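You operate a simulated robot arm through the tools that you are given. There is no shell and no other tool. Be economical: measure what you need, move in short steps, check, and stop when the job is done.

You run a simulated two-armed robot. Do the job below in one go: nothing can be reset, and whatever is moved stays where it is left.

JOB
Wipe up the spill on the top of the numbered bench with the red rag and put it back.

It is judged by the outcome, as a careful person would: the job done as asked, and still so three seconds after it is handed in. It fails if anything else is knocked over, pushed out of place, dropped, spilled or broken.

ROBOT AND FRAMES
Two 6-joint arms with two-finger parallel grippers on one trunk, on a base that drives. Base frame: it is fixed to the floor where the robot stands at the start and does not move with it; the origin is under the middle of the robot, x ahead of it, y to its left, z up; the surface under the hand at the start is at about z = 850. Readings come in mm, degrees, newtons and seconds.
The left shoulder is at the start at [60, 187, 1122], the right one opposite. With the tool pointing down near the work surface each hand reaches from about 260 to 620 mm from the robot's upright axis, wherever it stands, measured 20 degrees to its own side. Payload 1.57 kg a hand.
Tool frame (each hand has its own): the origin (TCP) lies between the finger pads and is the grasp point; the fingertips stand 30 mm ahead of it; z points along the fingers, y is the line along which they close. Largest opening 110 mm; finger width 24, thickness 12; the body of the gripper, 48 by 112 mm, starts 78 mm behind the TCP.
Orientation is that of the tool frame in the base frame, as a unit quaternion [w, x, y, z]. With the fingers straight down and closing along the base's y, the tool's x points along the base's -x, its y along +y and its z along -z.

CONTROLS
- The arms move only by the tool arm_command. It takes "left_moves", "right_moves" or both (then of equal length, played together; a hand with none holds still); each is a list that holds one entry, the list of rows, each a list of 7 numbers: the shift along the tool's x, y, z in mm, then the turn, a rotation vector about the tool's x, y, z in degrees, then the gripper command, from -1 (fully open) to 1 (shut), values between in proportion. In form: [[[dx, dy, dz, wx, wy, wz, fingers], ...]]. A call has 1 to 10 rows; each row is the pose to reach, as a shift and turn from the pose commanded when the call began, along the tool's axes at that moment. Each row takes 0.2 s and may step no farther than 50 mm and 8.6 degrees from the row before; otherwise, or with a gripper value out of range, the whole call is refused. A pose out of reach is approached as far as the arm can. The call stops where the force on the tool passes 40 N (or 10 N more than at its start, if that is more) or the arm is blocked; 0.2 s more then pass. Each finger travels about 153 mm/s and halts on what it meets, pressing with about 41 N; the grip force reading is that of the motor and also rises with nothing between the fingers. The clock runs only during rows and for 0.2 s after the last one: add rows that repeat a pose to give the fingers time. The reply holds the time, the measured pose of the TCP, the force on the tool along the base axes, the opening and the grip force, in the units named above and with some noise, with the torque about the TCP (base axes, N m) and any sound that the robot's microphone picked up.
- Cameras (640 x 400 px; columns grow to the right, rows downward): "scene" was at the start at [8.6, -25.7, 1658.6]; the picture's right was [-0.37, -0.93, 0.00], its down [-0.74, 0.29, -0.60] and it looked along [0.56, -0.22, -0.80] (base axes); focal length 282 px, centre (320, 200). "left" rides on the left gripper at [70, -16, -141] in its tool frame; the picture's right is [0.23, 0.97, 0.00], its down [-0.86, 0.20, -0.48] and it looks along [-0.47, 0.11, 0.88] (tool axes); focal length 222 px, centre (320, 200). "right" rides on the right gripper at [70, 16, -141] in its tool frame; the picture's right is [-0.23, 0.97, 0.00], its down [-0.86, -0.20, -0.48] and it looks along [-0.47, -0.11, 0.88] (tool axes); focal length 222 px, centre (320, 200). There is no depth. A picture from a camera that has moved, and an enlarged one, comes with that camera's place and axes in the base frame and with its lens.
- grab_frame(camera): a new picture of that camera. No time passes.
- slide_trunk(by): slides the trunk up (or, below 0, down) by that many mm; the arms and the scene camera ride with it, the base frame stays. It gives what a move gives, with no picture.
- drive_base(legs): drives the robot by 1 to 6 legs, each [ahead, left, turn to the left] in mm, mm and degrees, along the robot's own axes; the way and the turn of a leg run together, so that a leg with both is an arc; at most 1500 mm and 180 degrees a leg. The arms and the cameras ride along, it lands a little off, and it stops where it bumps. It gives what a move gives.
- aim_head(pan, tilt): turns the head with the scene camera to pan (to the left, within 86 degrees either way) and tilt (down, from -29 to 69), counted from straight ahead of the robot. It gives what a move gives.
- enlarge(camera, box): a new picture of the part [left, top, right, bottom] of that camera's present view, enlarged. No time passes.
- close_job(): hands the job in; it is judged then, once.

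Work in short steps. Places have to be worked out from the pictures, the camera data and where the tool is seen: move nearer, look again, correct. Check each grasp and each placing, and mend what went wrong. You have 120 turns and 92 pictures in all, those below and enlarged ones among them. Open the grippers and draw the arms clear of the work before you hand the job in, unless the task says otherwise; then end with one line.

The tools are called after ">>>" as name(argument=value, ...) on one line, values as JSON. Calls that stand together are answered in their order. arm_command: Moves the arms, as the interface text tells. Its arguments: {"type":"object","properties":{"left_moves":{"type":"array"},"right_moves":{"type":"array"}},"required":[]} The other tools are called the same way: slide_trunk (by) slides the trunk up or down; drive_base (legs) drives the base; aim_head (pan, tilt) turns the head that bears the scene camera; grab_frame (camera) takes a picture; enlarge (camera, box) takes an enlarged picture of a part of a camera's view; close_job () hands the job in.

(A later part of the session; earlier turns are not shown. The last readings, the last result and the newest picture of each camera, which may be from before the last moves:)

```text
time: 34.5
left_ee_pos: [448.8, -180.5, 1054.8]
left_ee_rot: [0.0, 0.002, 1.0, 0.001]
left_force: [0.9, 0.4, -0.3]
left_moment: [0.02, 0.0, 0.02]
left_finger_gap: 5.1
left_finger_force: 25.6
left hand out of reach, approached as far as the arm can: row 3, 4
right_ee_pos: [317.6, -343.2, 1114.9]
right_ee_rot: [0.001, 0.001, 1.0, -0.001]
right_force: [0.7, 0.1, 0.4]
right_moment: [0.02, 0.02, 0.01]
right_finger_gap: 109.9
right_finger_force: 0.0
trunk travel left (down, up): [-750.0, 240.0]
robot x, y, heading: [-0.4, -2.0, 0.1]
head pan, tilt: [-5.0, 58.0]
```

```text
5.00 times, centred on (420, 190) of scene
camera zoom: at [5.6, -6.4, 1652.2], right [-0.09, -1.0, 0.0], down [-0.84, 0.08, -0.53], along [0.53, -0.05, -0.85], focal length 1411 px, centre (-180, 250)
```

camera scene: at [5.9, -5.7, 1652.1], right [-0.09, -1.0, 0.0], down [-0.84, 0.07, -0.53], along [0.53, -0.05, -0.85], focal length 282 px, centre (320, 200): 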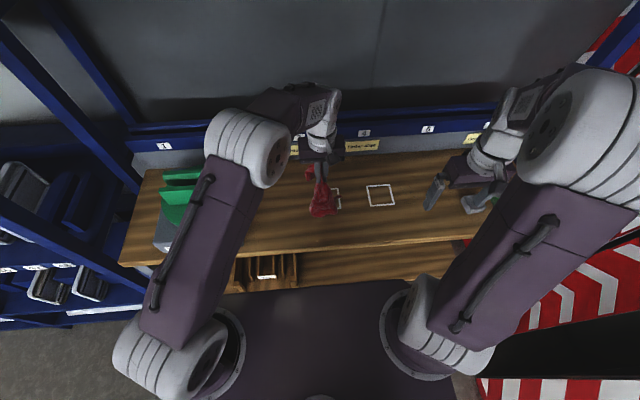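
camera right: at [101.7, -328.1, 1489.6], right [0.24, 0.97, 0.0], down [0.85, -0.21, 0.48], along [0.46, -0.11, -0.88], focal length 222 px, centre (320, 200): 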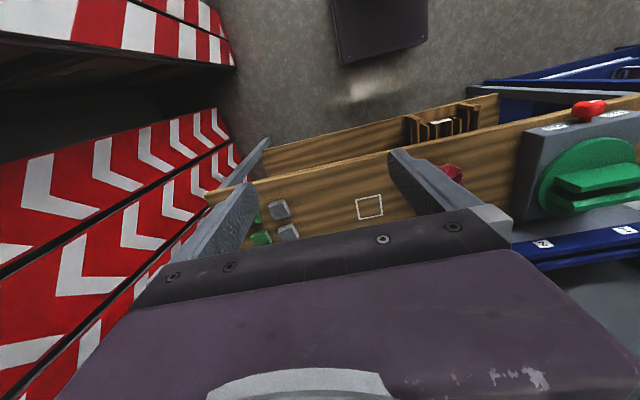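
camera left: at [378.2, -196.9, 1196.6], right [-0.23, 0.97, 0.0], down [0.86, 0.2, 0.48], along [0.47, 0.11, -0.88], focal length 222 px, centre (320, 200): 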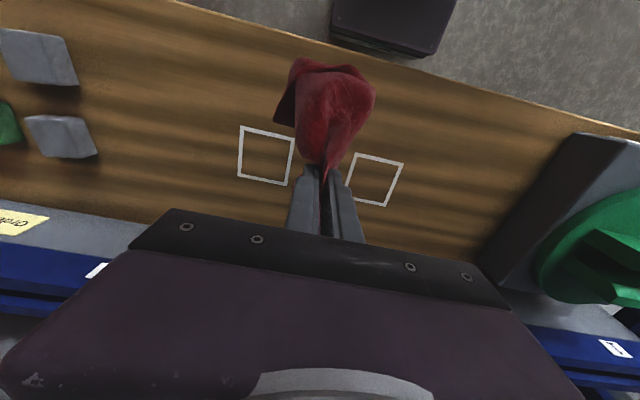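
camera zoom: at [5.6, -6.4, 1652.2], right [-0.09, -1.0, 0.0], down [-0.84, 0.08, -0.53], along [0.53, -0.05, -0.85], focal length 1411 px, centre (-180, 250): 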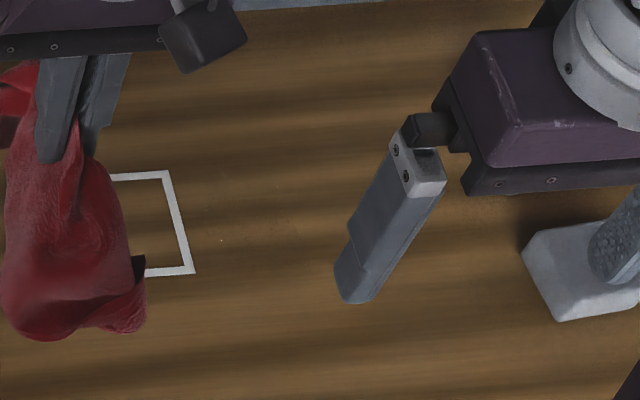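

Zooms show a faint ring of a clear puddle roughly centred (498, -343), radius ~40 mm. I'll bring the left hand back to the left and lower the right hand camera over it for confirmation.

>>> arm_command(left_moves=[[[-20, 40, 0, 0, 0, 0, 1], [-20, 80, 0, 0, 0, 0, 1], [-20, 120, 0, 0, 0, 0, 1], [-20, 150, 0, 0, 0, 0, 1]]])

>>> arm_command(right_moves=[[[-40, 0, 20, 0, 0, 0, -1], [-80, 0, 50, 0, 0, 0, -1], [-115, 0, 80, 0, 0, 0, -1], [-150, 0, 110, 0, 0, 0, -1], [-185, 0, 140, 0, 0, 0, -1]]])

>>> grab_frame(camera="right")

```text
time: 35.5
left_ee_pos: [470.9, -29.0, 1056.4]
left_ee_rot: [0.0, 0.001, 1.0, -0.001]
left_force: [-0.4, -0.5, 0.6]
left_moment: [-0.01, 0.0, -0.01]
left_finger_gap: 5.0
left_finger_force: 25.6
right_ee_pos: [318.1, -342.6, 1115.3]
right_ee_rot: [0.0, 0.001, 1.0, 0.0]
right_force: [0.2, 0.6, 0.8]
right_moment: [-0.02, 0.01, 0.0]
right_finger_gap: 109.9
right_finger_force: 0.0
trunk travel left (down, up): [-750.0, 240.0]
robot x, y, heading: [-0.1, 2.5, -0.2]
head pan, tilt: [-5.0, 58.0]
```

```text
time: 36.7
left_ee_pos: [473.4, -30.3, 1054.7]
left_ee_rot: [-0.001, 0.0, 1.0, 0.0]
left_force: [-0.5, 0.1, 0.1]
left_moment: [0.05, 0.02, 0.01]
left_finger_gap: 5.1
left_finger_force: 25.7
right_ee_pos: [503.7, -344.7, 973.3]
right_ee_rot: [-0.001, 0.0, 1.0, -0.001]
right_force: [0.1, -0.6, 0.4]
right_moment: [0.0, 0.01, 0.01]
right_finger_gap: 110.0
right_finger_force: 0.0
trunk travel left (down, up): [-750.0, 240.0]
robot x, y, heading: [-3.1, -0.8, -0.1]
head pan, tilt: [-5.0, 58.0]
```

```text
52 pictures are left
camera right: at [433.5, -328.0, 1113.3], right [0.23, 0.97, 0.0], down [0.86, -0.2, 0.48], along [0.46, -0.11, -0.88], focal length 222 px, centre (320, 200)
```

right: 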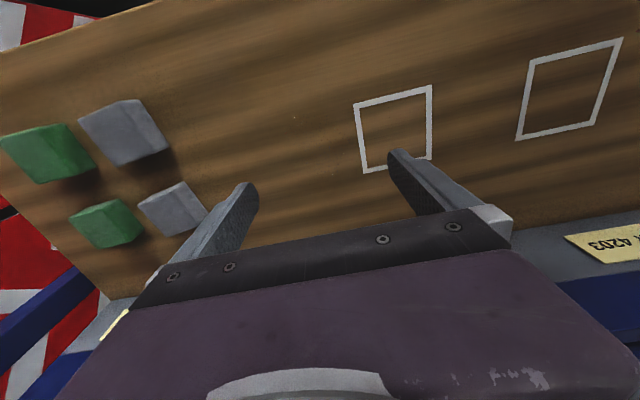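

>>> enlarge(camera="right", box=[200, 80, 400, 220])

>>> enlarge(camera="right", box=[160, 20, 360, 145])

```text
2.86 times, centred on (300, 150) of right
camera zoom: at [433.5, -328.0, 1113.3], right [0.23, 0.97, 0.0], down [0.86, -0.2, 0.48], along [0.46, -0.11, -0.88], focal length 635 px, centre (377, 343)
```

zoom: 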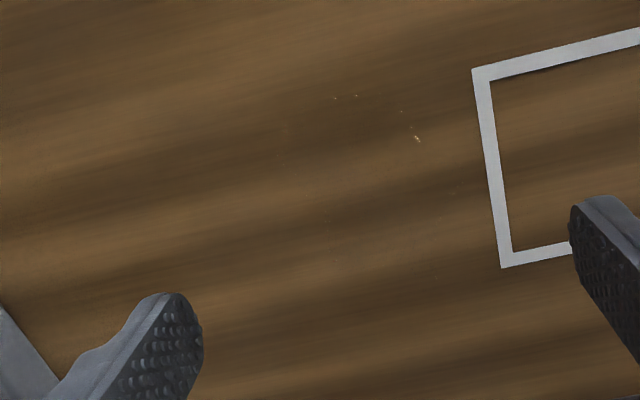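

```text
3.20 times, centred on (260, 82) of right
camera zoom: at [433.5, -328.0, 1113.3], right [0.23, 0.97, 0.0], down [0.86, -0.2, 0.48], along [0.46, -0.11, -0.88], focal length 711 px, centre (512, 576)
```

zoom: 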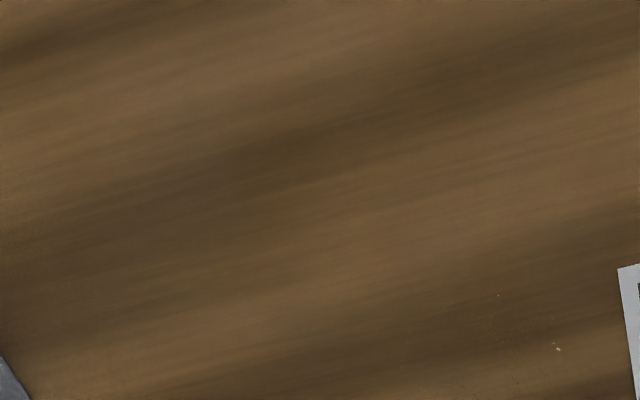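

A specular arc marks the edge of a clear puddle; centre about (500, -347), radius ~40. One closer look by lowering the right hand.

>>> arm_command(right_moves=[[[-5, -5, 35, 0, 0, 0, -1], [-10, -5, 70, 0, 0, 0, -1]]])

>>> enlarge(camera="right", box=[180, 40, 440, 220])

```text
time: 37.3
left_ee_pos: [471.7, -30.3, 1054.9]
left_ee_rot: [-0.001, 0.001, 1.0, 0.0]
left_force: [1.3, 0.9, -1.3]
left_moment: [0.03, 0.01, 0.0]
left_finger_gap: 5.3
left_finger_force: 25.5
right_ee_pos: [514.9, -350.3, 903.8]
right_ee_rot: [-0.001, 0.001, 1.0, 0.0]
right_force: [0.1, -0.5, 0.8]
right_moment: [0.06, 0.03, 0.05]
right_finger_gap: 110.0
right_finger_force: 0.0
trunk travel left (down, up): [-750.0, 240.0]
robot x, y, heading: [-2.8, 1.3, -0.1]
head pan, tilt: [-5.0, 58.0]
```

```text
2.22 times, centred on (310, 130) of right
camera zoom: at [443.9, -333.6, 1044.1], right [0.23, 0.97, 0.0], down [0.86, -0.2, 0.48], along [0.47, -0.11, -0.88], focal length 494 px, centre (342, 356)
```

zoom: 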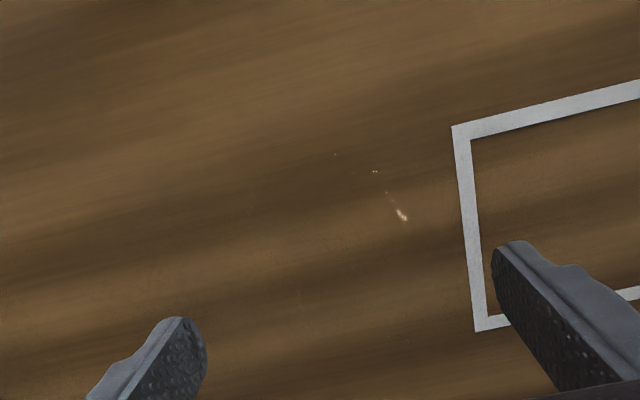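

Confirmed: highlights at the rim give a puddle about x 462–546, y -394…-312. I retract the right hand to its start pose, then shift the base 300 mm right so the left hand with the rag reaches it comfortably.

>>> arm_command(right_moves=[[[10, 5, -35, 0, 0, 0, -1], [20, 5, -75, 0, 0, 0, -1], [60, 5, -110, 0, 0, 0, -1], [105, 5, -140, 0, 0, 0, -1], [150, 5, -175, 0, 0, 0, -1], [195, 5, -210, 0, 0, 0, -1]]])

>>> drive_base(legs=[[0, -300, 0]])

>>> aim_head(pan=-5, tilt=58)

>>> grab_frame(camera="scene")

>>> grab_frame(camera="left")

```text
refused: row 3 steps farther than a row can; nothing moved
```

```text
time: 39.3
left_ee_pos: [470.2, -327.5, 1055.3]
left_ee_rot: [0.0, 0.001, 1.0, 0.0]
left_force: [-0.7, 0.7, 0.0]
left_moment: [0.01, 0.03, -0.01]
left_finger_gap: 5.2
left_finger_force: 25.5
right_ee_pos: [512.4, -648.2, 905.7]
right_ee_rot: [0.0, 0.0, 1.0, -0.001]
right_force: [-0.3, -0.5, 0.7]
right_moment: [0.0, -0.03, -0.02]
right_finger_gap: 110.1
right_finger_force: 0.1
trunk travel left (down, up): [-750.0, 240.0]
robot x, y, heading: [-7.6, -299.4, 0.3]
head pan, tilt: [-5.0, 58.0]
```

```text
time: 39.9
left_ee_pos: [468.6, -327.5, 1055.6]
left_ee_rot: [0.0, 0.0, 1.0, 0.0]
left_force: [-0.4, 0.7, 0.0]
left_moment: [0.03, -0.01, -0.02]
left_finger_gap: 5.1
left_finger_force: 25.6
right_ee_pos: [512.4, -649.7, 904.4]
right_ee_rot: [0.0, 0.001, 1.0, 0.001]
right_force: [-1.1, 0.1, 1.1]
right_moment: [0.0, -0.04, 0.0]
right_finger_gap: 110.0
right_finger_force: 0.1
trunk travel left (down, up): [-750.0, 240.0]
robot x, y, heading: [-1.2, -297.1, -0.3]
head pan, tilt: [-5.0, 58.0]
```

```text
48 pictures are left
camera scene: at [5.8, -303.7, 1652.2], right [-0.09, -1.0, 0.0], down [-0.84, 0.08, -0.53], along [0.53, -0.05, -0.85], focal length 282 px, centre (320, 200)
```

scene: 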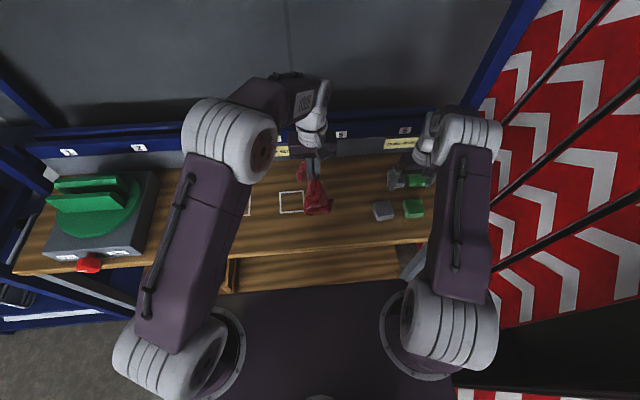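

```text
47 pictures are left
camera left: at [399.3, -345.4, 1196.8], right [-0.23, 0.97, 0.0], down [0.86, 0.2, 0.48], along [0.47, 0.11, -0.88], focal length 222 px, centre (320, 200)
```

left: 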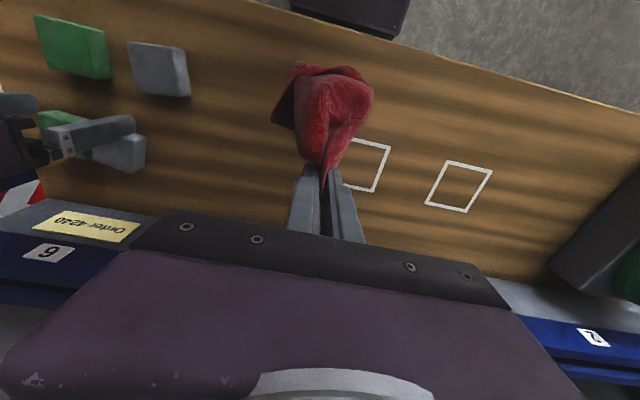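

The retract was refused (too large a step) while the base moved, so the right hand swept low near the blocks by position 6. I must check whether anything shifted before moving anything.

>>> grab_frame(camera="right")

>>> enlarge(camera="scene", box=[340, 130, 460, 230])

>>> enlarge(camera="left", box=[0, 0, 220, 220])

```text
46 pictures are left
camera right: at [441.6, -631.5, 1045.2], right [0.23, 0.97, 0.0], down [0.85, -0.2, 0.48], along [0.47, -0.11, -0.88], focal length 222 px, centre (320, 200)
```

right: 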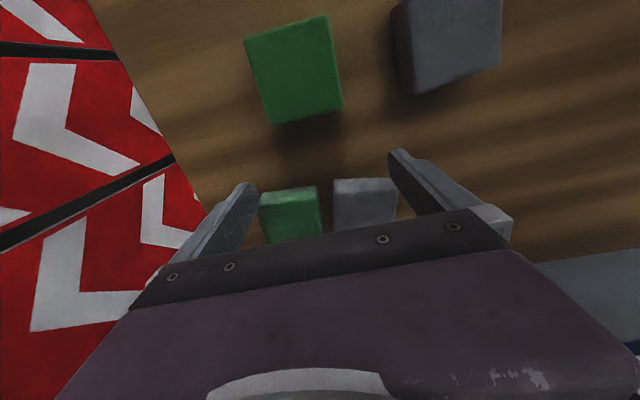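

```text
4.00 times, centred on (400, 180) of scene
camera zoom: at [5.8, -303.7, 1652.2], right [-0.09, -1.0, 0.0], down [-0.84, 0.08, -0.53], along [0.53, -0.05, -0.85], focal length 1129 px, centre (0, 280)
```

zoom: 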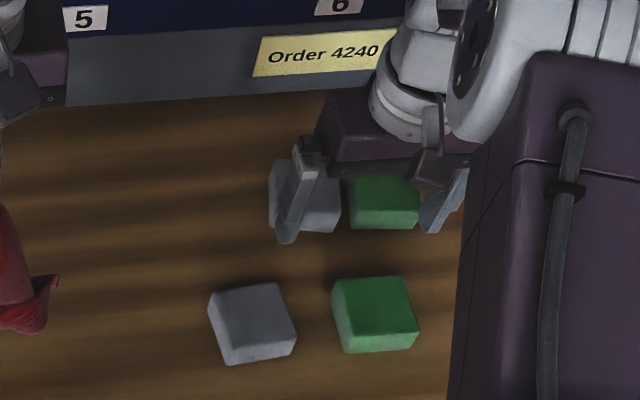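

```text
1.82 times, centred on (110, 110) of left
camera zoom: at [399.3, -345.4, 1196.8], right [-0.23, 0.97, 0.0], down [0.86, 0.2, 0.48], along [0.47, 0.11, -0.88], focal length 404 px, centre (702, 364)
```

zoom: 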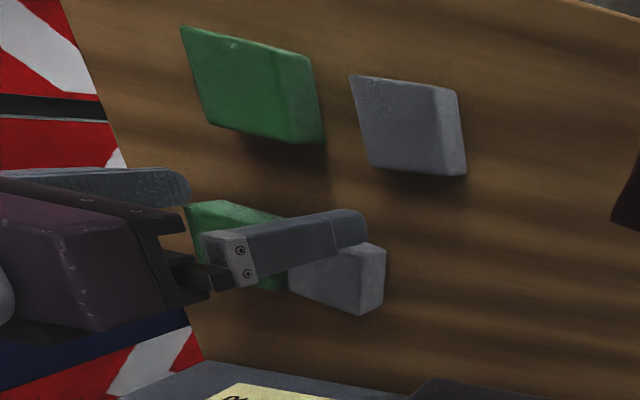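

Gray-far moved from ≈(526,-533) to ≈(540,-614) and green-far from ≈(526,-632) to ≈(532,-678); both now stand between the right fingers. I'll lift the right hand straight up, then put them back precisely.

>>> arm_command(right_moves=[[[0, 0, -20, 0, 0, 0, -1], [0, 0, -50, 0, 0, 0, -1], [0, 0, -90, 0, 0, 0, -1], [0, 0, -120, 0, 0, 0, -1]]])

>>> grab_frame(camera="right")

>>> enlarge(camera="scene", box=[340, 130, 460, 230])

>>> enlarge(camera="left", box=[0, 0, 220, 220])

```text
time: 40.9
left_ee_pos: [470.5, -327.5, 1055.3]
left_ee_rot: [-0.001, 0.001, 1.0, 0.0]
left_force: [0.3, -0.5, -0.3]
left_moment: [0.0, -0.04, 0.02]
left_finger_gap: 5.3
left_finger_force: 25.3
right_ee_pos: [511.6, -650.6, 1023.6]
right_ee_rot: [-0.001, 0.001, 1.0, 0.0]
right_force: [0.5, 0.1, 0.4]
right_moment: [0.02, 0.02, 0.02]
right_finger_gap: 109.8
right_finger_force: 0.0
trunk travel left (down, up): [-750.0, 240.0]
robot x, y, heading: [1.8, -298.8, 0.0]
head pan, tilt: [-5.0, 58.0]
```

```text
43 pictures are left
camera right: at [441.5, -633.1, 1164.7], right [0.23, 0.97, 0.0], down [0.85, -0.2, 0.48], along [0.47, -0.11, -0.88], focal length 222 px, centre (320, 200)
```

right: 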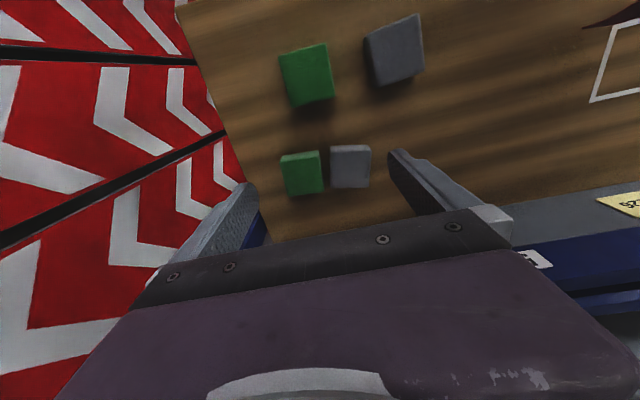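

```text
4.00 times, centred on (400, 180) of scene
camera zoom: at [5.3, -303.3, 1652.1], right [-0.09, -1.0, 0.0], down [-0.84, 0.08, -0.53], along [0.53, -0.05, -0.85], focal length 1129 px, centre (0, 280)
```

zoom: 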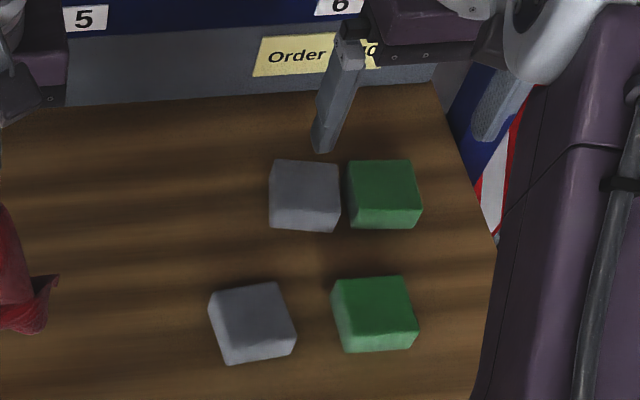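

```text
1.82 times, centred on (110, 110) of left
camera zoom: at [399.0, -345.1, 1197.0], right [-0.22, 0.97, 0.0], down [0.86, 0.2, 0.48], along [0.47, 0.11, -0.88], focal length 404 px, centre (702, 364)
```

zoom: 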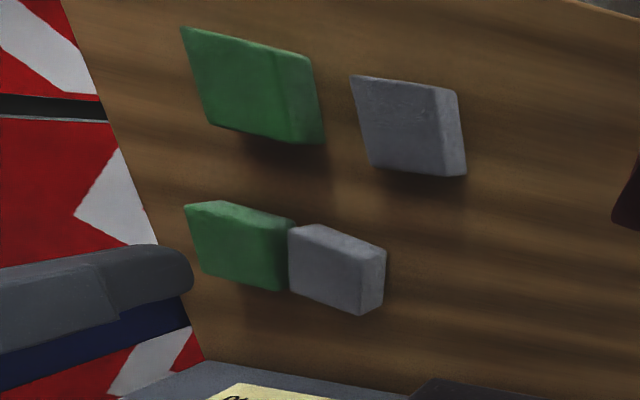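

Triangulation: block tops z≈885, ~53 mm wide; gray now (549,-609), green (546,-674); the near pair stands at (432,-539)/(432,-635), so homes are ≈(527,-538) and (527,-634). I move the left hand away to the left, and shift the base 100 mm right for reach (all hands are high now).

>>> arm_command(left_moves=[[[0, 45, 0, 0, 0, 0, 1], [0, 90, 0, 0, 0, 0, 1], [0, 135, 0, 0, 0, 0, 1], [0, 180, 0, 0, 0, 0, 1]]], right_moves=[[[0, 0, -20, 0, 0, 0, -1], [0, 0, -40, 0, 0, 0, -1], [0, 0, -40, 0, 0, 0, -1], [0, 0, -40, 0, 0, 0, -1]]])

>>> grab_frame(camera="scene")

```text
time: 41.9
left_ee_pos: [469.9, -145.7, 1054.0]
left_ee_rot: [0.0, 0.002, 1.0, -0.001]
left_force: [1.0, -0.4, -0.7]
left_moment: [0.02, -0.01, -0.02]
left_finger_gap: 5.3
left_finger_force: 25.9
right_ee_pos: [511.5, -647.2, 1063.7]
right_ee_rot: [0.0, 0.001, 1.0, -0.001]
right_force: [0.5, 0.4, -0.2]
right_moment: [-0.02, 0.0, 0.0]
right_finger_gap: 109.7
right_finger_force: 0.1
trunk travel left (down, up): [-750.0, 240.0]
robot x, y, heading: [-1.3, -300.5, -0.1]
head pan, tilt: [-5.0, 58.0]
```

```text
40 pictures are left
camera scene: at [5.6, -300.9, 1652.2], right [-0.09, -1.0, 0.0], down [-0.84, 0.08, -0.53], along [0.53, -0.05, -0.85], focal length 282 px, centre (320, 200)
```

scene: 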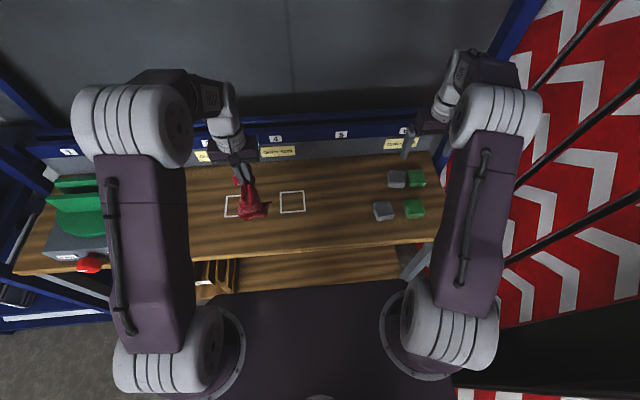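

I'll first bring the right hand +100 mm left while turning it 90° so it can grip the blocks along x.

>>> arm_command(right_moves=[[[0, 20, 0, 0, 0, 8.5, -1], [0, 40, 0, 0, 0, 17, -1], [0, 60, 0, 0, 0, 25.5, -1], [0, 80, 0, 0, 0, 34, -1], [0, 100, 0, 0, 0, 42.5, -1], [0, 100, 0, 0, 0, 51, -1], [0, 100, 0, 0, 0, 59.5, -1], [0, 100, 0, 0, 0, 68, -1], [0, 100, 0, 0, 0, 76.5, -1], [0, 100, 0, 0, 0, 85, -1]]])

>>> arm_command(right_moves=[[[0, 0, 0, 0, 0, 5, -1], [0, 0, 0, 0, 0, 5, -1]]])

>>> drive_base(legs=[[0, -100, 0]])

>>> aim_head(pan=-15, tilt=58)

>>> grab_frame(camera="right")

>>> grab_frame(camera="scene")

```text
time: 44.1
left_ee_pos: [470.8, -148.4, 1054.9]
left_ee_rot: [0.0, 0.002, 1.0, -0.001]
left_force: [-0.5, 0.7, -0.1]
left_moment: [0.0, 0.02, -0.02]
left_finger_gap: 5.2
left_finger_force: 25.4
right_ee_pos: [512.8, -548.2, 1064.7]
right_ee_rot: [0.0, 0.677, 0.736, 0.0]
right_force: [-0.2, -0.7, 0.0]
right_moment: [0.01, 0.0, 0.01]
right_finger_gap: 109.8
right_finger_force: 0.1
trunk travel left (down, up): [-750.0, 240.0]
robot x, y, heading: [-5.8, -297.4, -0.3]
head pan, tilt: [-5.0, 58.0]
```

```text
time: 44.7
left_ee_pos: [470.8, -148.2, 1054.0]
left_ee_rot: [0.0, 0.0, 1.0, 0.0]
left_force: [0.1, -0.6, -1.1]
left_moment: [0.04, -0.04, -0.01]
left_finger_gap: 5.1
left_finger_force: 25.7
right_ee_pos: [512.5, -548.2, 1065.5]
right_ee_rot: [0.0, 0.708, 0.706, 0.0]
right_force: [0.3, -0.2, 0.3]
right_moment: [0.04, 0.0, -0.01]
right_finger_gap: 110.2
right_finger_force: 0.1
trunk travel left (down, up): [-750.0, 240.0]
robot x, y, heading: [-2.7, -298.9, -0.0]
head pan, tilt: [-5.0, 58.0]
```

```text
time: 45.9
left_ee_pos: [469.7, -246.6, 1055.5]
left_ee_rot: [0.0, 0.0, 1.0, -0.001]
left_force: [-0.3, -0.2, -0.3]
left_moment: [0.02, -0.04, 0.01]
left_finger_gap: 5.3
left_finger_force: 25.6
right_ee_pos: [514.4, -646.8, 1065.2]
right_ee_rot: [0.0, 0.707, 0.707, -0.001]
right_force: [0.7, -0.9, 0.2]
right_moment: [-0.01, 0.0, -0.01]
right_finger_gap: 109.9
right_finger_force: 0.0
trunk travel left (down, up): [-750.0, 240.0]
robot x, y, heading: [-5.2, -398.6, 0.1]
head pan, tilt: [-5.0, 58.0]
```

```text
time: 46.6
left_ee_pos: [469.7, -248.4, 1055.1]
left_ee_rot: [0.0, 0.0, 1.0, 0.001]
left_force: [0.0, -0.2, -0.2]
left_moment: [0.04, 0.0, 0.0]
left_finger_gap: 5.0
left_finger_force: 25.5
right_ee_pos: [513.0, -648.3, 1064.5]
right_ee_rot: [0.0, 0.707, 0.707, 0.001]
right_force: [0.1, 0.6, -0.3]
right_moment: [0.05, -0.01, 0.03]
right_finger_gap: 110.1
right_finger_force: 0.1
trunk travel left (down, up): [-750.0, 240.0]
robot x, y, heading: [-4.5, -398.8, -0.1]
head pan, tilt: [-15.0, 58.0]
```

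```text
39 pictures are left
camera right: at [528.4, -578.9, 1205.0], right [0.97, -0.23, 0.0], down [-0.2, -0.86, 0.48], along [-0.11, -0.47, -0.88], focal length 222 px, centre (320, 200)
```

right: 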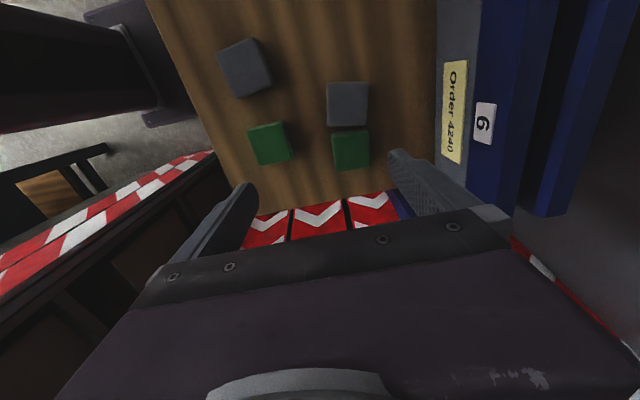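

```text
38 pictures are left
camera scene: at [3.6, -417.4, 1652.1], right [-0.26, -0.97, 0.0], down [-0.82, 0.22, -0.53], along [0.51, -0.14, -0.85], focal length 282 px, centre (320, 200)
```

scene: 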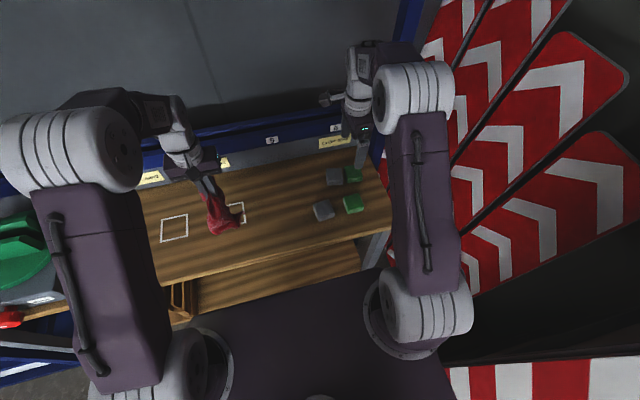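

Block estimates agree (gray ≈(551,-609)). I move over it and descend to z≈930 to check alignment.

>>> arm_command(right_moves=[[[20, 20, 0, 0, 0, 0, -1], [39, 38, 0, 0, 0, 0, -1], [39, 38, 45, 0, 0, 0, -1], [39, 38, 90, 0, 0, 0, -1], [39, 38, 130, 0, 0, 0, -1], [39, 38, 130, 0, 0, 0, -1]]])

>>> grab_frame(camera="right")

>>> enlarge(camera="scene", box=[280, 120, 400, 230])

```text
time: 48.0
left_ee_pos: [469.6, -245.6, 1053.0]
left_ee_rot: [0.0, 0.0, 1.0, 0.0]
left_force: [0.1, 0.0, -0.8]
left_moment: [0.03, -0.04, 0.03]
left_finger_gap: 5.3
left_finger_force: 25.4
right_ee_pos: [549.8, -609.7, 935.6]
right_ee_rot: [0.0, 0.707, 0.707, 0.0]
right_force: [0.2, 1.0, 0.4]
right_moment: [0.01, -0.02, -0.01]
right_finger_gap: 110.3
right_finger_force: 0.1
trunk travel left (down, up): [-750.0, 240.0]
robot x, y, heading: [-2.3, -396.0, 0.1]
head pan, tilt: [-15.0, 58.0]
```

```text
37 pictures are left
camera right: at [565.0, -539.4, 1075.8], right [0.97, -0.23, 0.0], down [-0.2, -0.85, 0.48], along [-0.11, -0.47, -0.88], focal length 222 px, centre (320, 200)
```

right: 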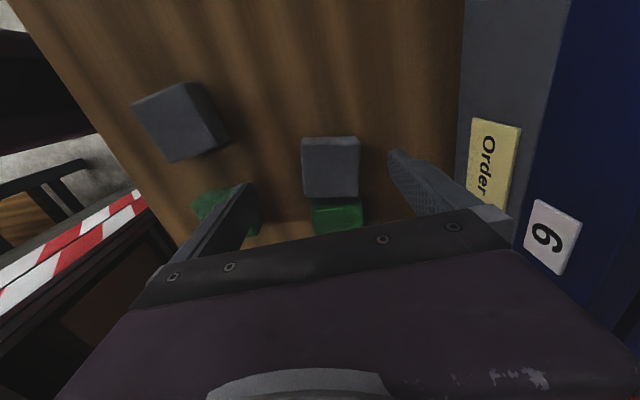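

```text
3.64 times, centred on (340, 175) of scene
camera zoom: at [3.0, -415.8, 1652.2], right [-0.26, -0.97, 0.0], down [-0.82, 0.22, -0.53], along [0.51, -0.14, -0.85], focal length 1026 px, centre (247, 291)
```

zoom: 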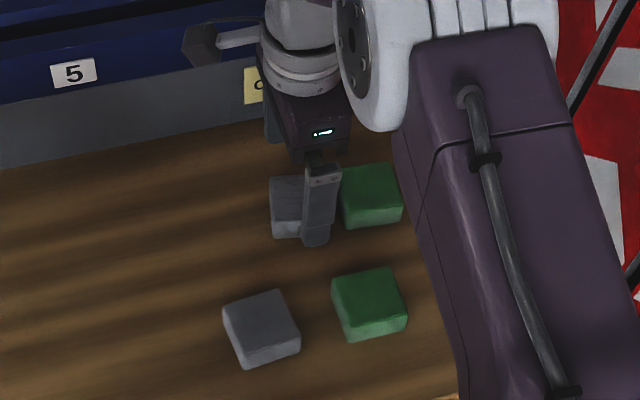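

Alignment good. Descend to z≈885, close on the gray block.

>>> arm_command(right_moves=[[[-3, 0, 25, 0, 0, 0, -1], [-3, 0, 50, 0, 0, 0, -1], [-3, 0, 50, 0, 0, 0, -0.3], [-3, 0, 50, 0, 0, 0, 0.1], [-3, 0, 50, 0, 0, 0, 0.4], [-3, 0, 50, 0, 0, 0, 0.4]]])

```text
time: 49.4
left_ee_pos: [469.4, -246.8, 1054.1]
left_ee_rot: [0.0, 0.0, 1.0, -0.001]
left_force: [0.6, 0.2, 0.4]
left_moment: [0.01, 0.0, 0.04]
left_finger_gap: 4.9
left_finger_force: 25.3
right_ee_pos: [551.4, -613.2, 884.8]
right_ee_rot: [0.001, 0.707, 0.707, -0.001]
right_force: [-0.4, 0.2, 0.7]
right_moment: [0.02, 0.0, -0.01]
right_finger_gap: 55.6
right_finger_force: 41.3
trunk travel left (down, up): [-750.0, 240.0]
robot x, y, heading: [-4.0, -401.8, 0.1]
head pan, tilt: [-15.0, 58.0]
```

Gripped (gap 55.6 mm). Lift, carry by (-24, +74) to its home and lower to the same height.

>>> arm_command(right_moves=[[[0, 0, -25, 0, 0, 0, 0.4], [0, 0, -50, 0, 0, 0, 0.4], [25, -8, -50, 0, 0, 0, 0.4], [50, -16, -50, 0, 0, 0, 0.4], [74, -24, -50, 0, 0, 0, 0.4], [74, -24, -50, 0, 0, 0, 0.4]]])

>>> grab_frame(camera="right")

>>> enlarge(camera="scene", box=[280, 120, 400, 230])

```text
time: 50.8
left_ee_pos: [470.2, -246.8, 1055.0]
left_ee_rot: [0.0, 0.0, 1.0, 0.0]
left_force: [0.7, -1.4, 0.5]
left_moment: [0.0, 0.06, 0.04]
left_finger_gap: 5.0
left_finger_force: 25.2
right_ee_pos: [526.8, -538.7, 933.5]
right_ee_rot: [0.0, 0.707, 0.707, 0.0]
right_force: [0.7, -0.7, -0.4]
right_moment: [-0.03, 0.0, -0.02]
right_finger_gap: 55.1
right_finger_force: 41.2
trunk travel left (down, up): [-750.0, 240.0]
robot x, y, heading: [-2.3, -398.3, -0.0]
head pan, tilt: [-15.0, 58.0]
```

```text
35 pictures are left
camera right: at [542.6, -468.6, 1074.6], right [0.97, -0.23, 0.0], down [-0.2, -0.86, 0.48], along [-0.11, -0.47, -0.88], focal length 222 px, centre (320, 200)
```

right: 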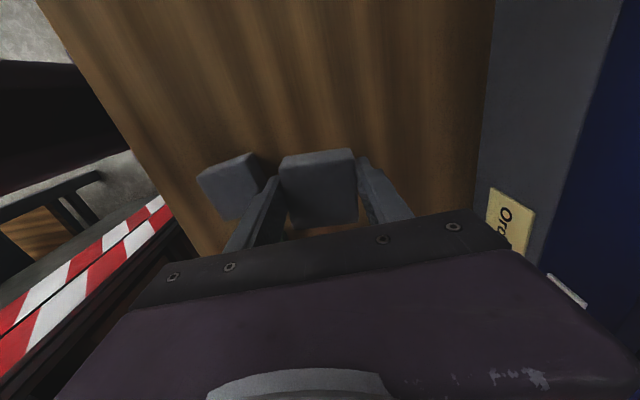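

```text
3.64 times, centred on (340, 175) of scene
camera zoom: at [3.9, -416.1, 1652.2], right [-0.26, -0.97, 0.0], down [-0.82, 0.22, -0.53], along [0.51, -0.14, -0.85], focal length 1026 px, centre (247, 291)
```

zoom: 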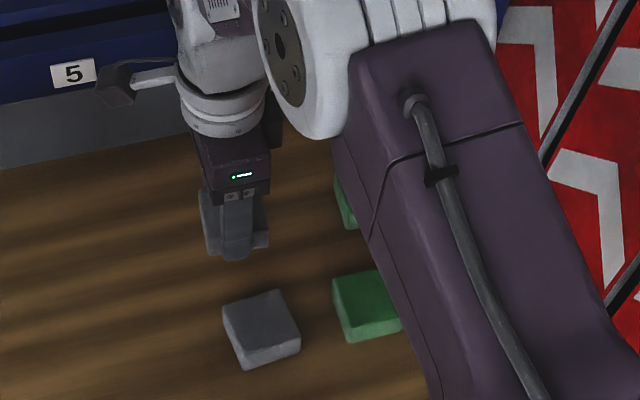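

Lower and release with limited opening (near gray block is close).

>>> arm_command(right_moves=[[[0, 0, 25, 0, 0, 0, 0.4], [0, 0, 42, 0, 0, 0, 0.4], [0, 0, 49, 0, 0, 0, 0.4], [0, 0, 49, 0, 0, 0, 0.4], [0, 0, 49, 0, 0, 0, -0.3], [0, 0, 49, 0, 0, 0, -0.36], [0, 0, 10, 0, 0, 0, -0.36], [0, 0, -30, 0, 0, 0, -0.36], [0, 0, -70, 0, 0, 0, -0.36], [0, 0, -110, 0, 0, 0, -0.36]]])

>>> grab_frame(camera="right")

```text
time: 53.0
left_ee_pos: [469.1, -247.7, 1054.8]
left_ee_rot: [0.0, 0.0, 1.0, 0.0]
left_force: [-0.6, -0.1, 0.0]
left_moment: [0.0, -0.02, 0.0]
left_finger_gap: 5.0
left_finger_force: 25.7
right_ee_pos: [523.9, -536.6, 1043.5]
right_ee_rot: [0.001, 0.707, 0.707, 0.0]
right_force: [-0.5, -0.5, 0.8]
right_moment: [-0.05, -0.02, 0.02]
right_finger_gap: 74.8
right_finger_force: 0.1
trunk travel left (down, up): [-750.0, 240.0]
robot x, y, heading: [-3.4, -394.6, -0.0]
head pan, tilt: [-15.0, 58.0]
```

```text
33 pictures are left
camera right: at [540.5, -467.6, 1184.8], right [0.97, -0.23, 0.0], down [-0.2, -0.85, 0.48], along [-0.11, -0.47, -0.88], focal length 222 px, centre (320, 200)
```

right: 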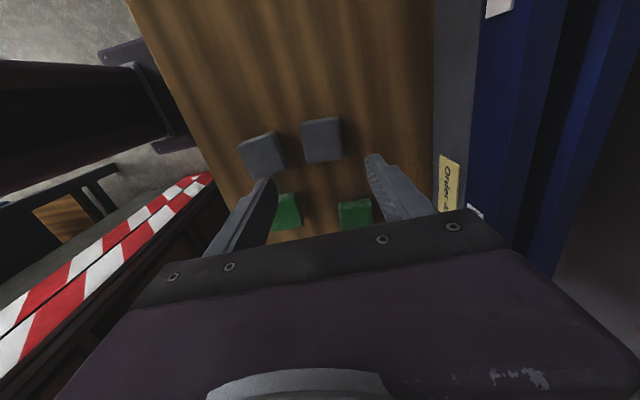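

Gray is placed. Now the green block at ≈(546,-674): move over and descend to 935 for a check.

>>> arm_command(right_moves=[[[-45, 7, 0, 0, 0, 0, -1], [-90, 14, 0, 0, 0, 0, -1], [-136, 21, 0, 0, 0, 0, -1], [-136, 21, 40, 0, 0, 0, -1], [-136, 21, 80, 0, 0, 0, -1], [-136, 21, 108, 0, 0, 0, -1], [-136, 21, 108, 0, 0, 0, -1]]])

>>> grab_frame(camera="right")

```text
time: 54.6
left_ee_pos: [470.4, -247.7, 1054.3]
left_ee_rot: [0.0, -0.001, 1.0, 0.0]
left_force: [0.2, 0.2, -0.5]
left_moment: [-0.01, -0.02, -0.02]
left_finger_gap: 5.4
left_finger_force: 25.3
right_ee_pos: [546.3, -672.8, 936.2]
right_ee_rot: [0.0, 0.707, 0.707, 0.0]
right_force: [0.1, -0.6, -0.9]
right_moment: [0.01, -0.02, -0.02]
right_finger_gap: 109.9
right_finger_force: 0.0
trunk travel left (down, up): [-750.0, 240.0]
robot x, y, heading: [-1.4, -399.3, 0.1]
head pan, tilt: [-15.0, 58.0]
```

```text
32 pictures are left
camera right: at [561.8, -602.8, 1076.9], right [0.97, -0.23, 0.0], down [-0.2, -0.85, 0.48], along [-0.11, -0.47, -0.88], focal length 222 px, centre (320, 200)
```

right: 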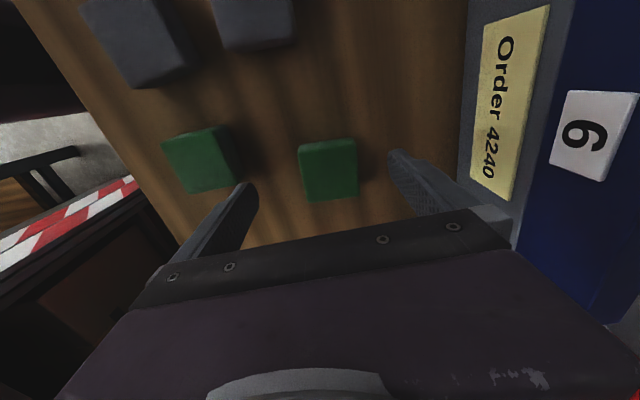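

Green is at the same spot in view as gray was; descend and grip.

>>> arm_command(right_moves=[[[-2, -1, 25, 0, 0, 0, -1], [-2, -1, 51, 0, 0, 0, -1], [-2, -1, 51, 0, 0, 0, -0.3], [-2, -1, 51, 0, 0, 0, 0.1], [-2, -1, 51, 0, 0, 0, 0.4], [-2, -1, 51, 0, 0, 0, 0.4]]])

>>> grab_frame(camera="right")

```text
time: 56.0
left_ee_pos: [469.0, -246.2, 1054.4]
left_ee_rot: [0.0, 0.0, 1.0, 0.0]
left_force: [-0.2, -0.2, 0.0]
left_moment: [0.01, 0.04, 0.02]
left_finger_gap: 5.0
left_finger_force: 25.3
right_ee_pos: [546.5, -675.4, 886.6]
right_ee_rot: [0.001, 0.707, 0.707, 0.0]
right_force: [0.5, 0.4, -0.6]
right_moment: [-0.02, 0.02, -0.02]
right_finger_gap: 53.5
right_finger_force: 41.3
trunk travel left (down, up): [-750.0, 240.0]
robot x, y, heading: [-1.9, -403.6, 0.1]
head pan, tilt: [-15.0, 58.0]
```

```text
31 pictures are left
camera right: at [561.5, -605.1, 1026.5], right [0.97, -0.23, 0.0], down [-0.2, -0.85, 0.48], along [-0.11, -0.47, -0.88], focal length 222 px, centre (320, 200)
```

right: 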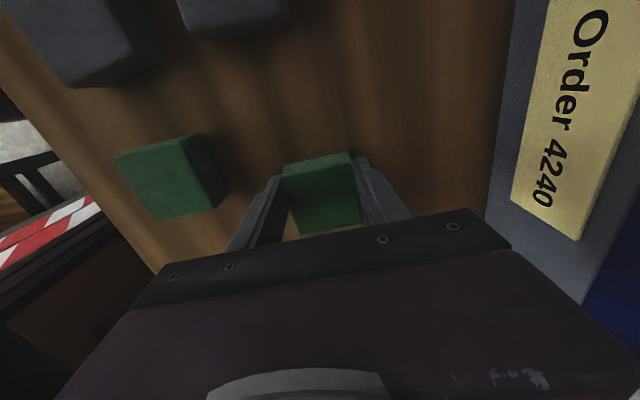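

Gripped. Carry by (-19, +40) to home (527,-634), lower and release.

>>> arm_command(right_moves=[[[0, 0, -25, 0, 0, 0, 0.4], [0, 0, -40, 0, 0, 0, 0.4], [20, -10, -40, 0, 0, 0, 0.4], [40, -19, -40, 0, 0, 0, 0.4], [40, -19, -40, 0, 0, 0, 0.4], [40, -19, -15, 0, 0, 0, 0.4], [40, -19, -1, 0, 0, 0, 0.4], [40, -19, -1, 0, 0, 0, 0.4], [40, -19, -1, 0, 0, 0, -0.3], [40, -19, -1, 0, 0, 0, -0.36]]])

>>> arm_command(right_moves=[[[0, 0, -30, 0, 0, 0, -0.36], [0, 0, -70, 0, 0, 0, -0.36], [0, 0, -110, 0, 0, 0, -0.36], [0, 0, -150, 0, 0, 0, -0.36], [0, 0, -190, 0, 0, 0, -0.36], [0, 45, -190, 0, 0, 0, -0.36]]])

>>> enlarge(camera="left", box=[0, 0, 320, 220])

>>> enlarge(camera="scene", box=[280, 120, 400, 230])

```text
time: 58.2
left_ee_pos: [469.4, -248.6, 1054.7]
left_ee_rot: [0.0, 0.0, 1.0, 0.0]
left_force: [0.0, 0.4, 0.8]
left_moment: [0.0, -0.04, 0.05]
left_finger_gap: 5.0
left_finger_force: 25.8
right_ee_pos: [527.7, -636.0, 885.2]
right_ee_rot: [0.0, 0.707, 0.707, -0.001]
right_force: [1.1, 0.5, 0.0]
right_moment: [0.01, 0.0, -0.02]
right_finger_gap: 74.5
right_finger_force: 0.0
trunk travel left (down, up): [-750.0, 240.0]
robot x, y, heading: [-0.1, -401.3, 0.2]
head pan, tilt: [-15.0, 58.0]
```

```text
time: 59.6
left_ee_pos: [473.2, -248.5, 1053.5]
left_ee_rot: [-0.002, -0.001, 1.0, 0.0]
left_force: [0.0, -0.5, -1.3]
left_moment: [0.02, 0.08, 0.0]
left_finger_gap: 5.0
left_finger_force: 25.7
right_ee_pos: [575.9, -636.8, 1072.9]
right_ee_rot: [-0.002, 0.707, 0.707, -0.003]
right_force: [0.5, -0.4, 0.1]
right_moment: [0.01, 0.05, -0.03]
right_finger_gap: 74.5
right_finger_force: 0.0
trunk travel left (down, up): [-750.0, 240.0]
robot x, y, heading: [-0.4, -400.5, 0.1]
head pan, tilt: [-15.0, 58.0]
```

```text
1.82 times, centred on (160, 110) of left
camera zoom: at [402.2, -264.2, 1194.7], right [-0.23, 0.97, 0.0], down [0.86, 0.2, 0.48], along [0.46, 0.11, -0.88], focal length 404 px, centre (611, 364)
```

zoom: 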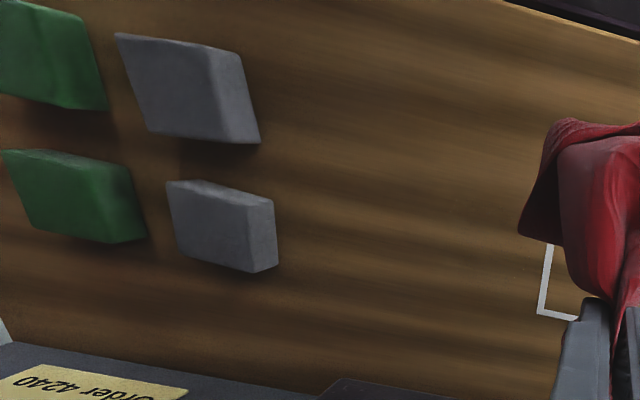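

```text
3.64 times, centred on (340, 175) of scene
camera zoom: at [8.3, -416.3, 1652.1], right [-0.26, -0.97, 0.0], down [-0.82, 0.22, -0.53], along [0.51, -0.14, -0.85], focal length 1026 px, centre (247, 291)
```

zoom: 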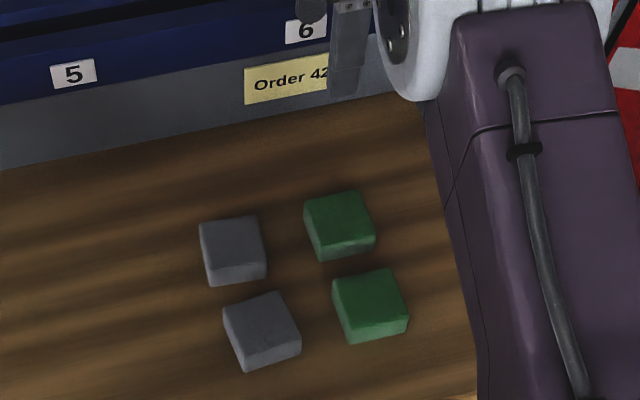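

The 2×2 set of blocks matches its former grid. Now the wiping: bring the rag over the puddle centre ≈(504,-352) and lower until light contact.

>>> arm_command(left_moves=[[[-10, -35, 0, 0, 0, 0, 1], [-20, -70, 0, 0, 0, 0, 1], [-33, -104, 20, 0, 0, 0, 1], [-33, -104, 60, 0, 0, 0, 1], [-33, -104, 100, 0, 0, 0, 1], [-33, -104, 130, 0, 0, 0, 1], [-33, -104, 150, 0, 0, 0, 1], [-33, -104, 160, 0, 0, 0, 1]]])

>>> grab_frame(camera="left")

```text
time: 61.4
left_ee_pos: [502.2, -351.0, 894.0]
left_ee_rot: [0.0, 0.0, 1.0, 0.0]
left_force: [0.7, 0.6, 1.5]
left_moment: [0.02, 0.02, 0.02]
left_finger_gap: 5.1
left_finger_force: 25.3
right_ee_pos: [572.1, -635.7, 1076.2]
right_ee_rot: [0.0, 0.707, 0.708, 0.0]
right_force: [-0.4, 0.1, -0.3]
right_moment: [0.0, -0.05, 0.01]
right_finger_gap: 74.7
right_finger_force: 0.2
trunk travel left (down, up): [-750.0, 240.0]
robot x, y, heading: [-4.2, -398.8, -0.1]
head pan, tilt: [-15.0, 58.0]
```

```text
28 pictures are left
camera left: at [431.7, -367.3, 1035.9], right [-0.23, 0.97, 0.0], down [0.85, 0.2, 0.48], along [0.47, 0.11, -0.88], focal length 222 px, centre (320, 200)
```

left: 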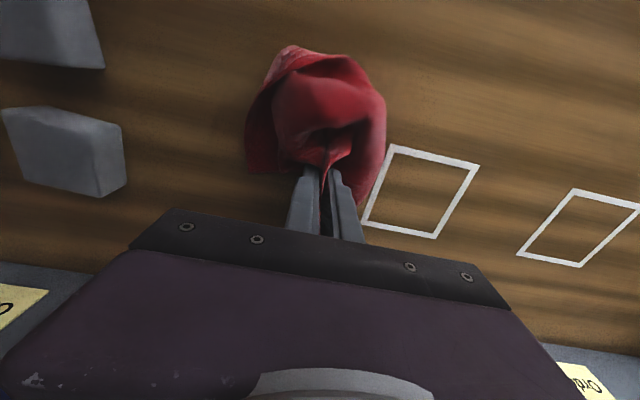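

The rag is spread at contact, mostly on the robot side of the fingers. I press slightly more and wipe with a raster biased toward larger x.

>>> arm_command(left_moves=[[[0, 0, 6, 0, 0, 0, 1], [20, -20, 6, 0, 0, 0, 1], [0, -30, 6, 0, 0, 0, 1], [-25, -35, 6, 0, 0, 0, 1], [-50, -35, 6, 0, 0, 0, 1], [-70, -30, 6, 0, 0, 0, 1], [-70, -10, 6, 0, 0, 0, 1], [-45, -10, 6, 0, 0, 0, 1], [-20, -10, 6, 0, 0, 0, 1], [15, -10, 6, 0, 0, 0, 1]]])

>>> arm_command(left_moves=[[[0, 15, 0, 0, 0, 0, 1], [-30, 20, 0, 0, 0, 0, 1], [-60, 20, 0, 0, 0, 0, 1], [-85, 20, 0, 0, 0, 0, 1], [-85, 45, 0, 0, 0, 0, 1], [-60, 45, 0, 0, 0, 0, 1], [-30, 45, 0, 0, 0, 0, 1], [0, 45, 0, 0, 0, 0, 1], [-15, 20, 0, 0, 0, 0, 1], [-30, 0, 0, 0, 0, 0, 1]]])

>>> grab_frame(camera="left")

```text
time: 63.6
left_ee_pos: [487.4, -360.3, 888.8]
left_ee_rot: [0.001, 0.0, 1.0, 0.0]
left_force: [0.7, 0.8, 1.6]
left_moment: [0.04, -0.05, -0.01]
left_finger_gap: 5.1
left_finger_force: 25.5
left hand out of reach, approached as far as the arm can: row 6
right_ee_pos: [571.5, -635.8, 1075.5]
right_ee_rot: [0.0, 0.707, 0.707, 0.0]
right_force: [-0.5, -0.4, 0.0]
right_moment: [-0.03, -0.02, -0.03]
right_finger_gap: 74.9
right_finger_force: 0.0
trunk travel left (down, up): [-750.0, 240.0]
robot x, y, heading: [1.2, -399.8, -0.0]
head pan, tilt: [-15.0, 58.0]
```

```text
time: 65.8
left_ee_pos: [517.9, -362.3, 886.9]
left_ee_rot: [0.0, -0.001, 1.0, 0.001]
left_force: [-0.5, 0.2, 1.1]
left_moment: [0.03, 0.03, 0.04]
left_finger_gap: 5.0
left_finger_force: 25.5
right_ee_pos: [572.7, -636.1, 1074.8]
right_ee_rot: [0.0, 0.707, 0.707, 0.0]
right_force: [0.8, 0.7, 0.3]
right_moment: [-0.02, -0.01, -0.01]
right_finger_gap: 75.2
right_finger_force: 0.0
trunk travel left (down, up): [-750.0, 240.0]
robot x, y, heading: [0.2, -397.3, 0.2]
head pan, tilt: [-15.0, 58.0]
```

```text
27 pictures are left
camera left: at [446.9, -379.0, 1028.9], right [-0.23, 0.97, 0.0], down [0.86, 0.2, 0.48], along [0.47, 0.11, -0.88], focal length 222 px, centre (320, 200)
```

left: 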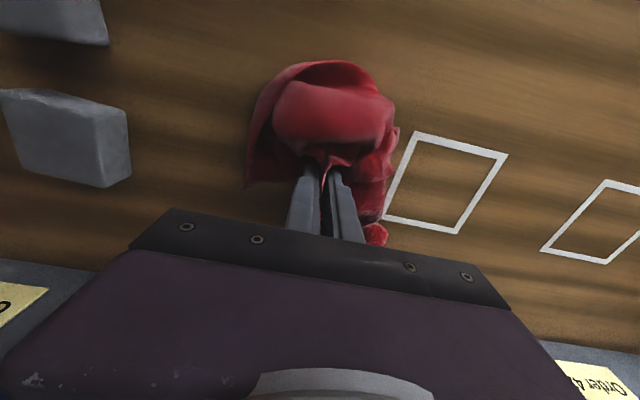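

Another pass with a little more pressure, then I lift away and inspect.

>>> arm_command(left_moves=[[[0, 0, 3, 0, 0, 0, 1], [25, -15, 3, 0, 0, 0, 1], [45, 0, 3, 0, 0, 0, 1], [45, 30, 3, 0, 0, 0, 1], [20, 45, 3, 0, 0, 0, 1], [-15, 45, 3, 0, 0, 0, 1], [-45, 30, 3, 0, 0, 0, 1], [-45, 0, 3, 0, 0, 0, 1], [-25, -15, 3, 0, 0, 0, 1], [0, 10, 3, 0, 0, 0, 1]]])

>>> arm_command(left_moves=[[[0, 0, -30, 0, 0, 0, 1], [0, 0, -70, 0, 0, 0, 1], [0, 0, -110, 0, 0, 0, 1], [0, 45, -140, 0, 0, 0, 1], [0, 90, -160, 0, 0, 0, 1], [0, 135, -165, 0, 0, 0, 1], [0, 150, -165, 0, 0, 0, 1]]])

>>> enlarge(camera="left", box=[60, 30, 300, 200])

>>> enlarge(camera="scene", box=[180, 150, 330, 260])

```text
time: 68.0
left_ee_pos: [516.4, -350.4, 885.8]
left_ee_rot: [0.0, 0.0, 1.0, -0.001]
left_force: [-0.4, -0.4, 0.9]
left_moment: [-0.02, -0.05, 0.01]
left_finger_gap: 5.2
left_finger_force: 24.5
right_ee_pos: [570.1, -634.5, 1075.8]
right_ee_rot: [0.0, 0.707, 0.707, -0.001]
right_force: [-0.6, 0.1, 0.2]
right_moment: [0.0, -0.03, -0.03]
right_finger_gap: 75.0
right_finger_force: 0.1
trunk travel left (down, up): [-750.0, 240.0]
robot x, y, heading: [-3.6, -398.9, 0.2]
head pan, tilt: [-15.0, 58.0]
```

```text
refused: row 4 steps farther than a row can; nothing moved
```

```text
2.35 times, centred on (180, 115) of left
camera zoom: at [446.0, -366.0, 1028.4], right [-0.23, 0.97, 0.0], down [0.85, 0.2, 0.48], along [0.47, 0.11, -0.88], focal length 523 px, centre (649, 400)
```

zoom: 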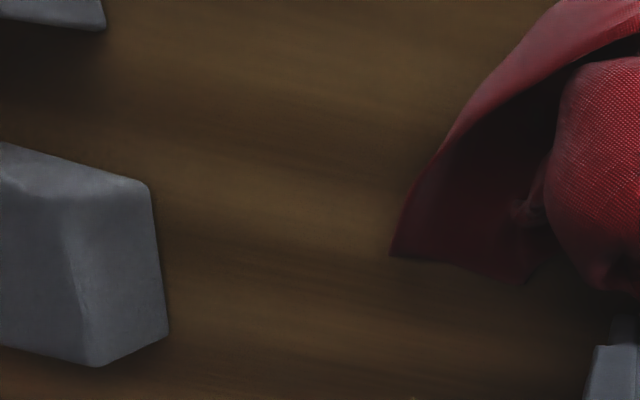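

```text
3.64 times, centred on (255, 205) of scene
camera zoom: at [2.5, -414.1, 1652.1], right [-0.26, -0.97, 0.0], down [-0.82, 0.22, -0.53], along [0.51, -0.14, -0.85], focal length 1026 px, centre (556, 182)
```

zoom: 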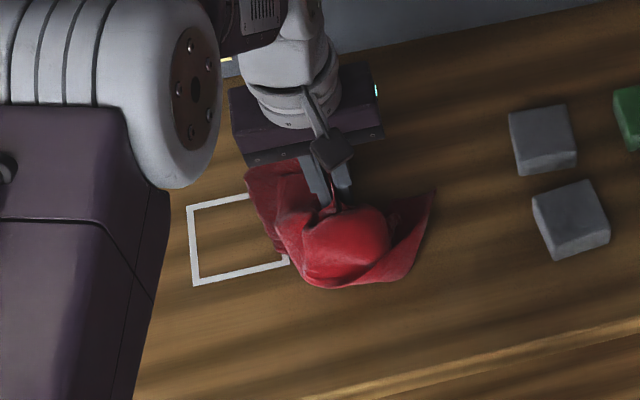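

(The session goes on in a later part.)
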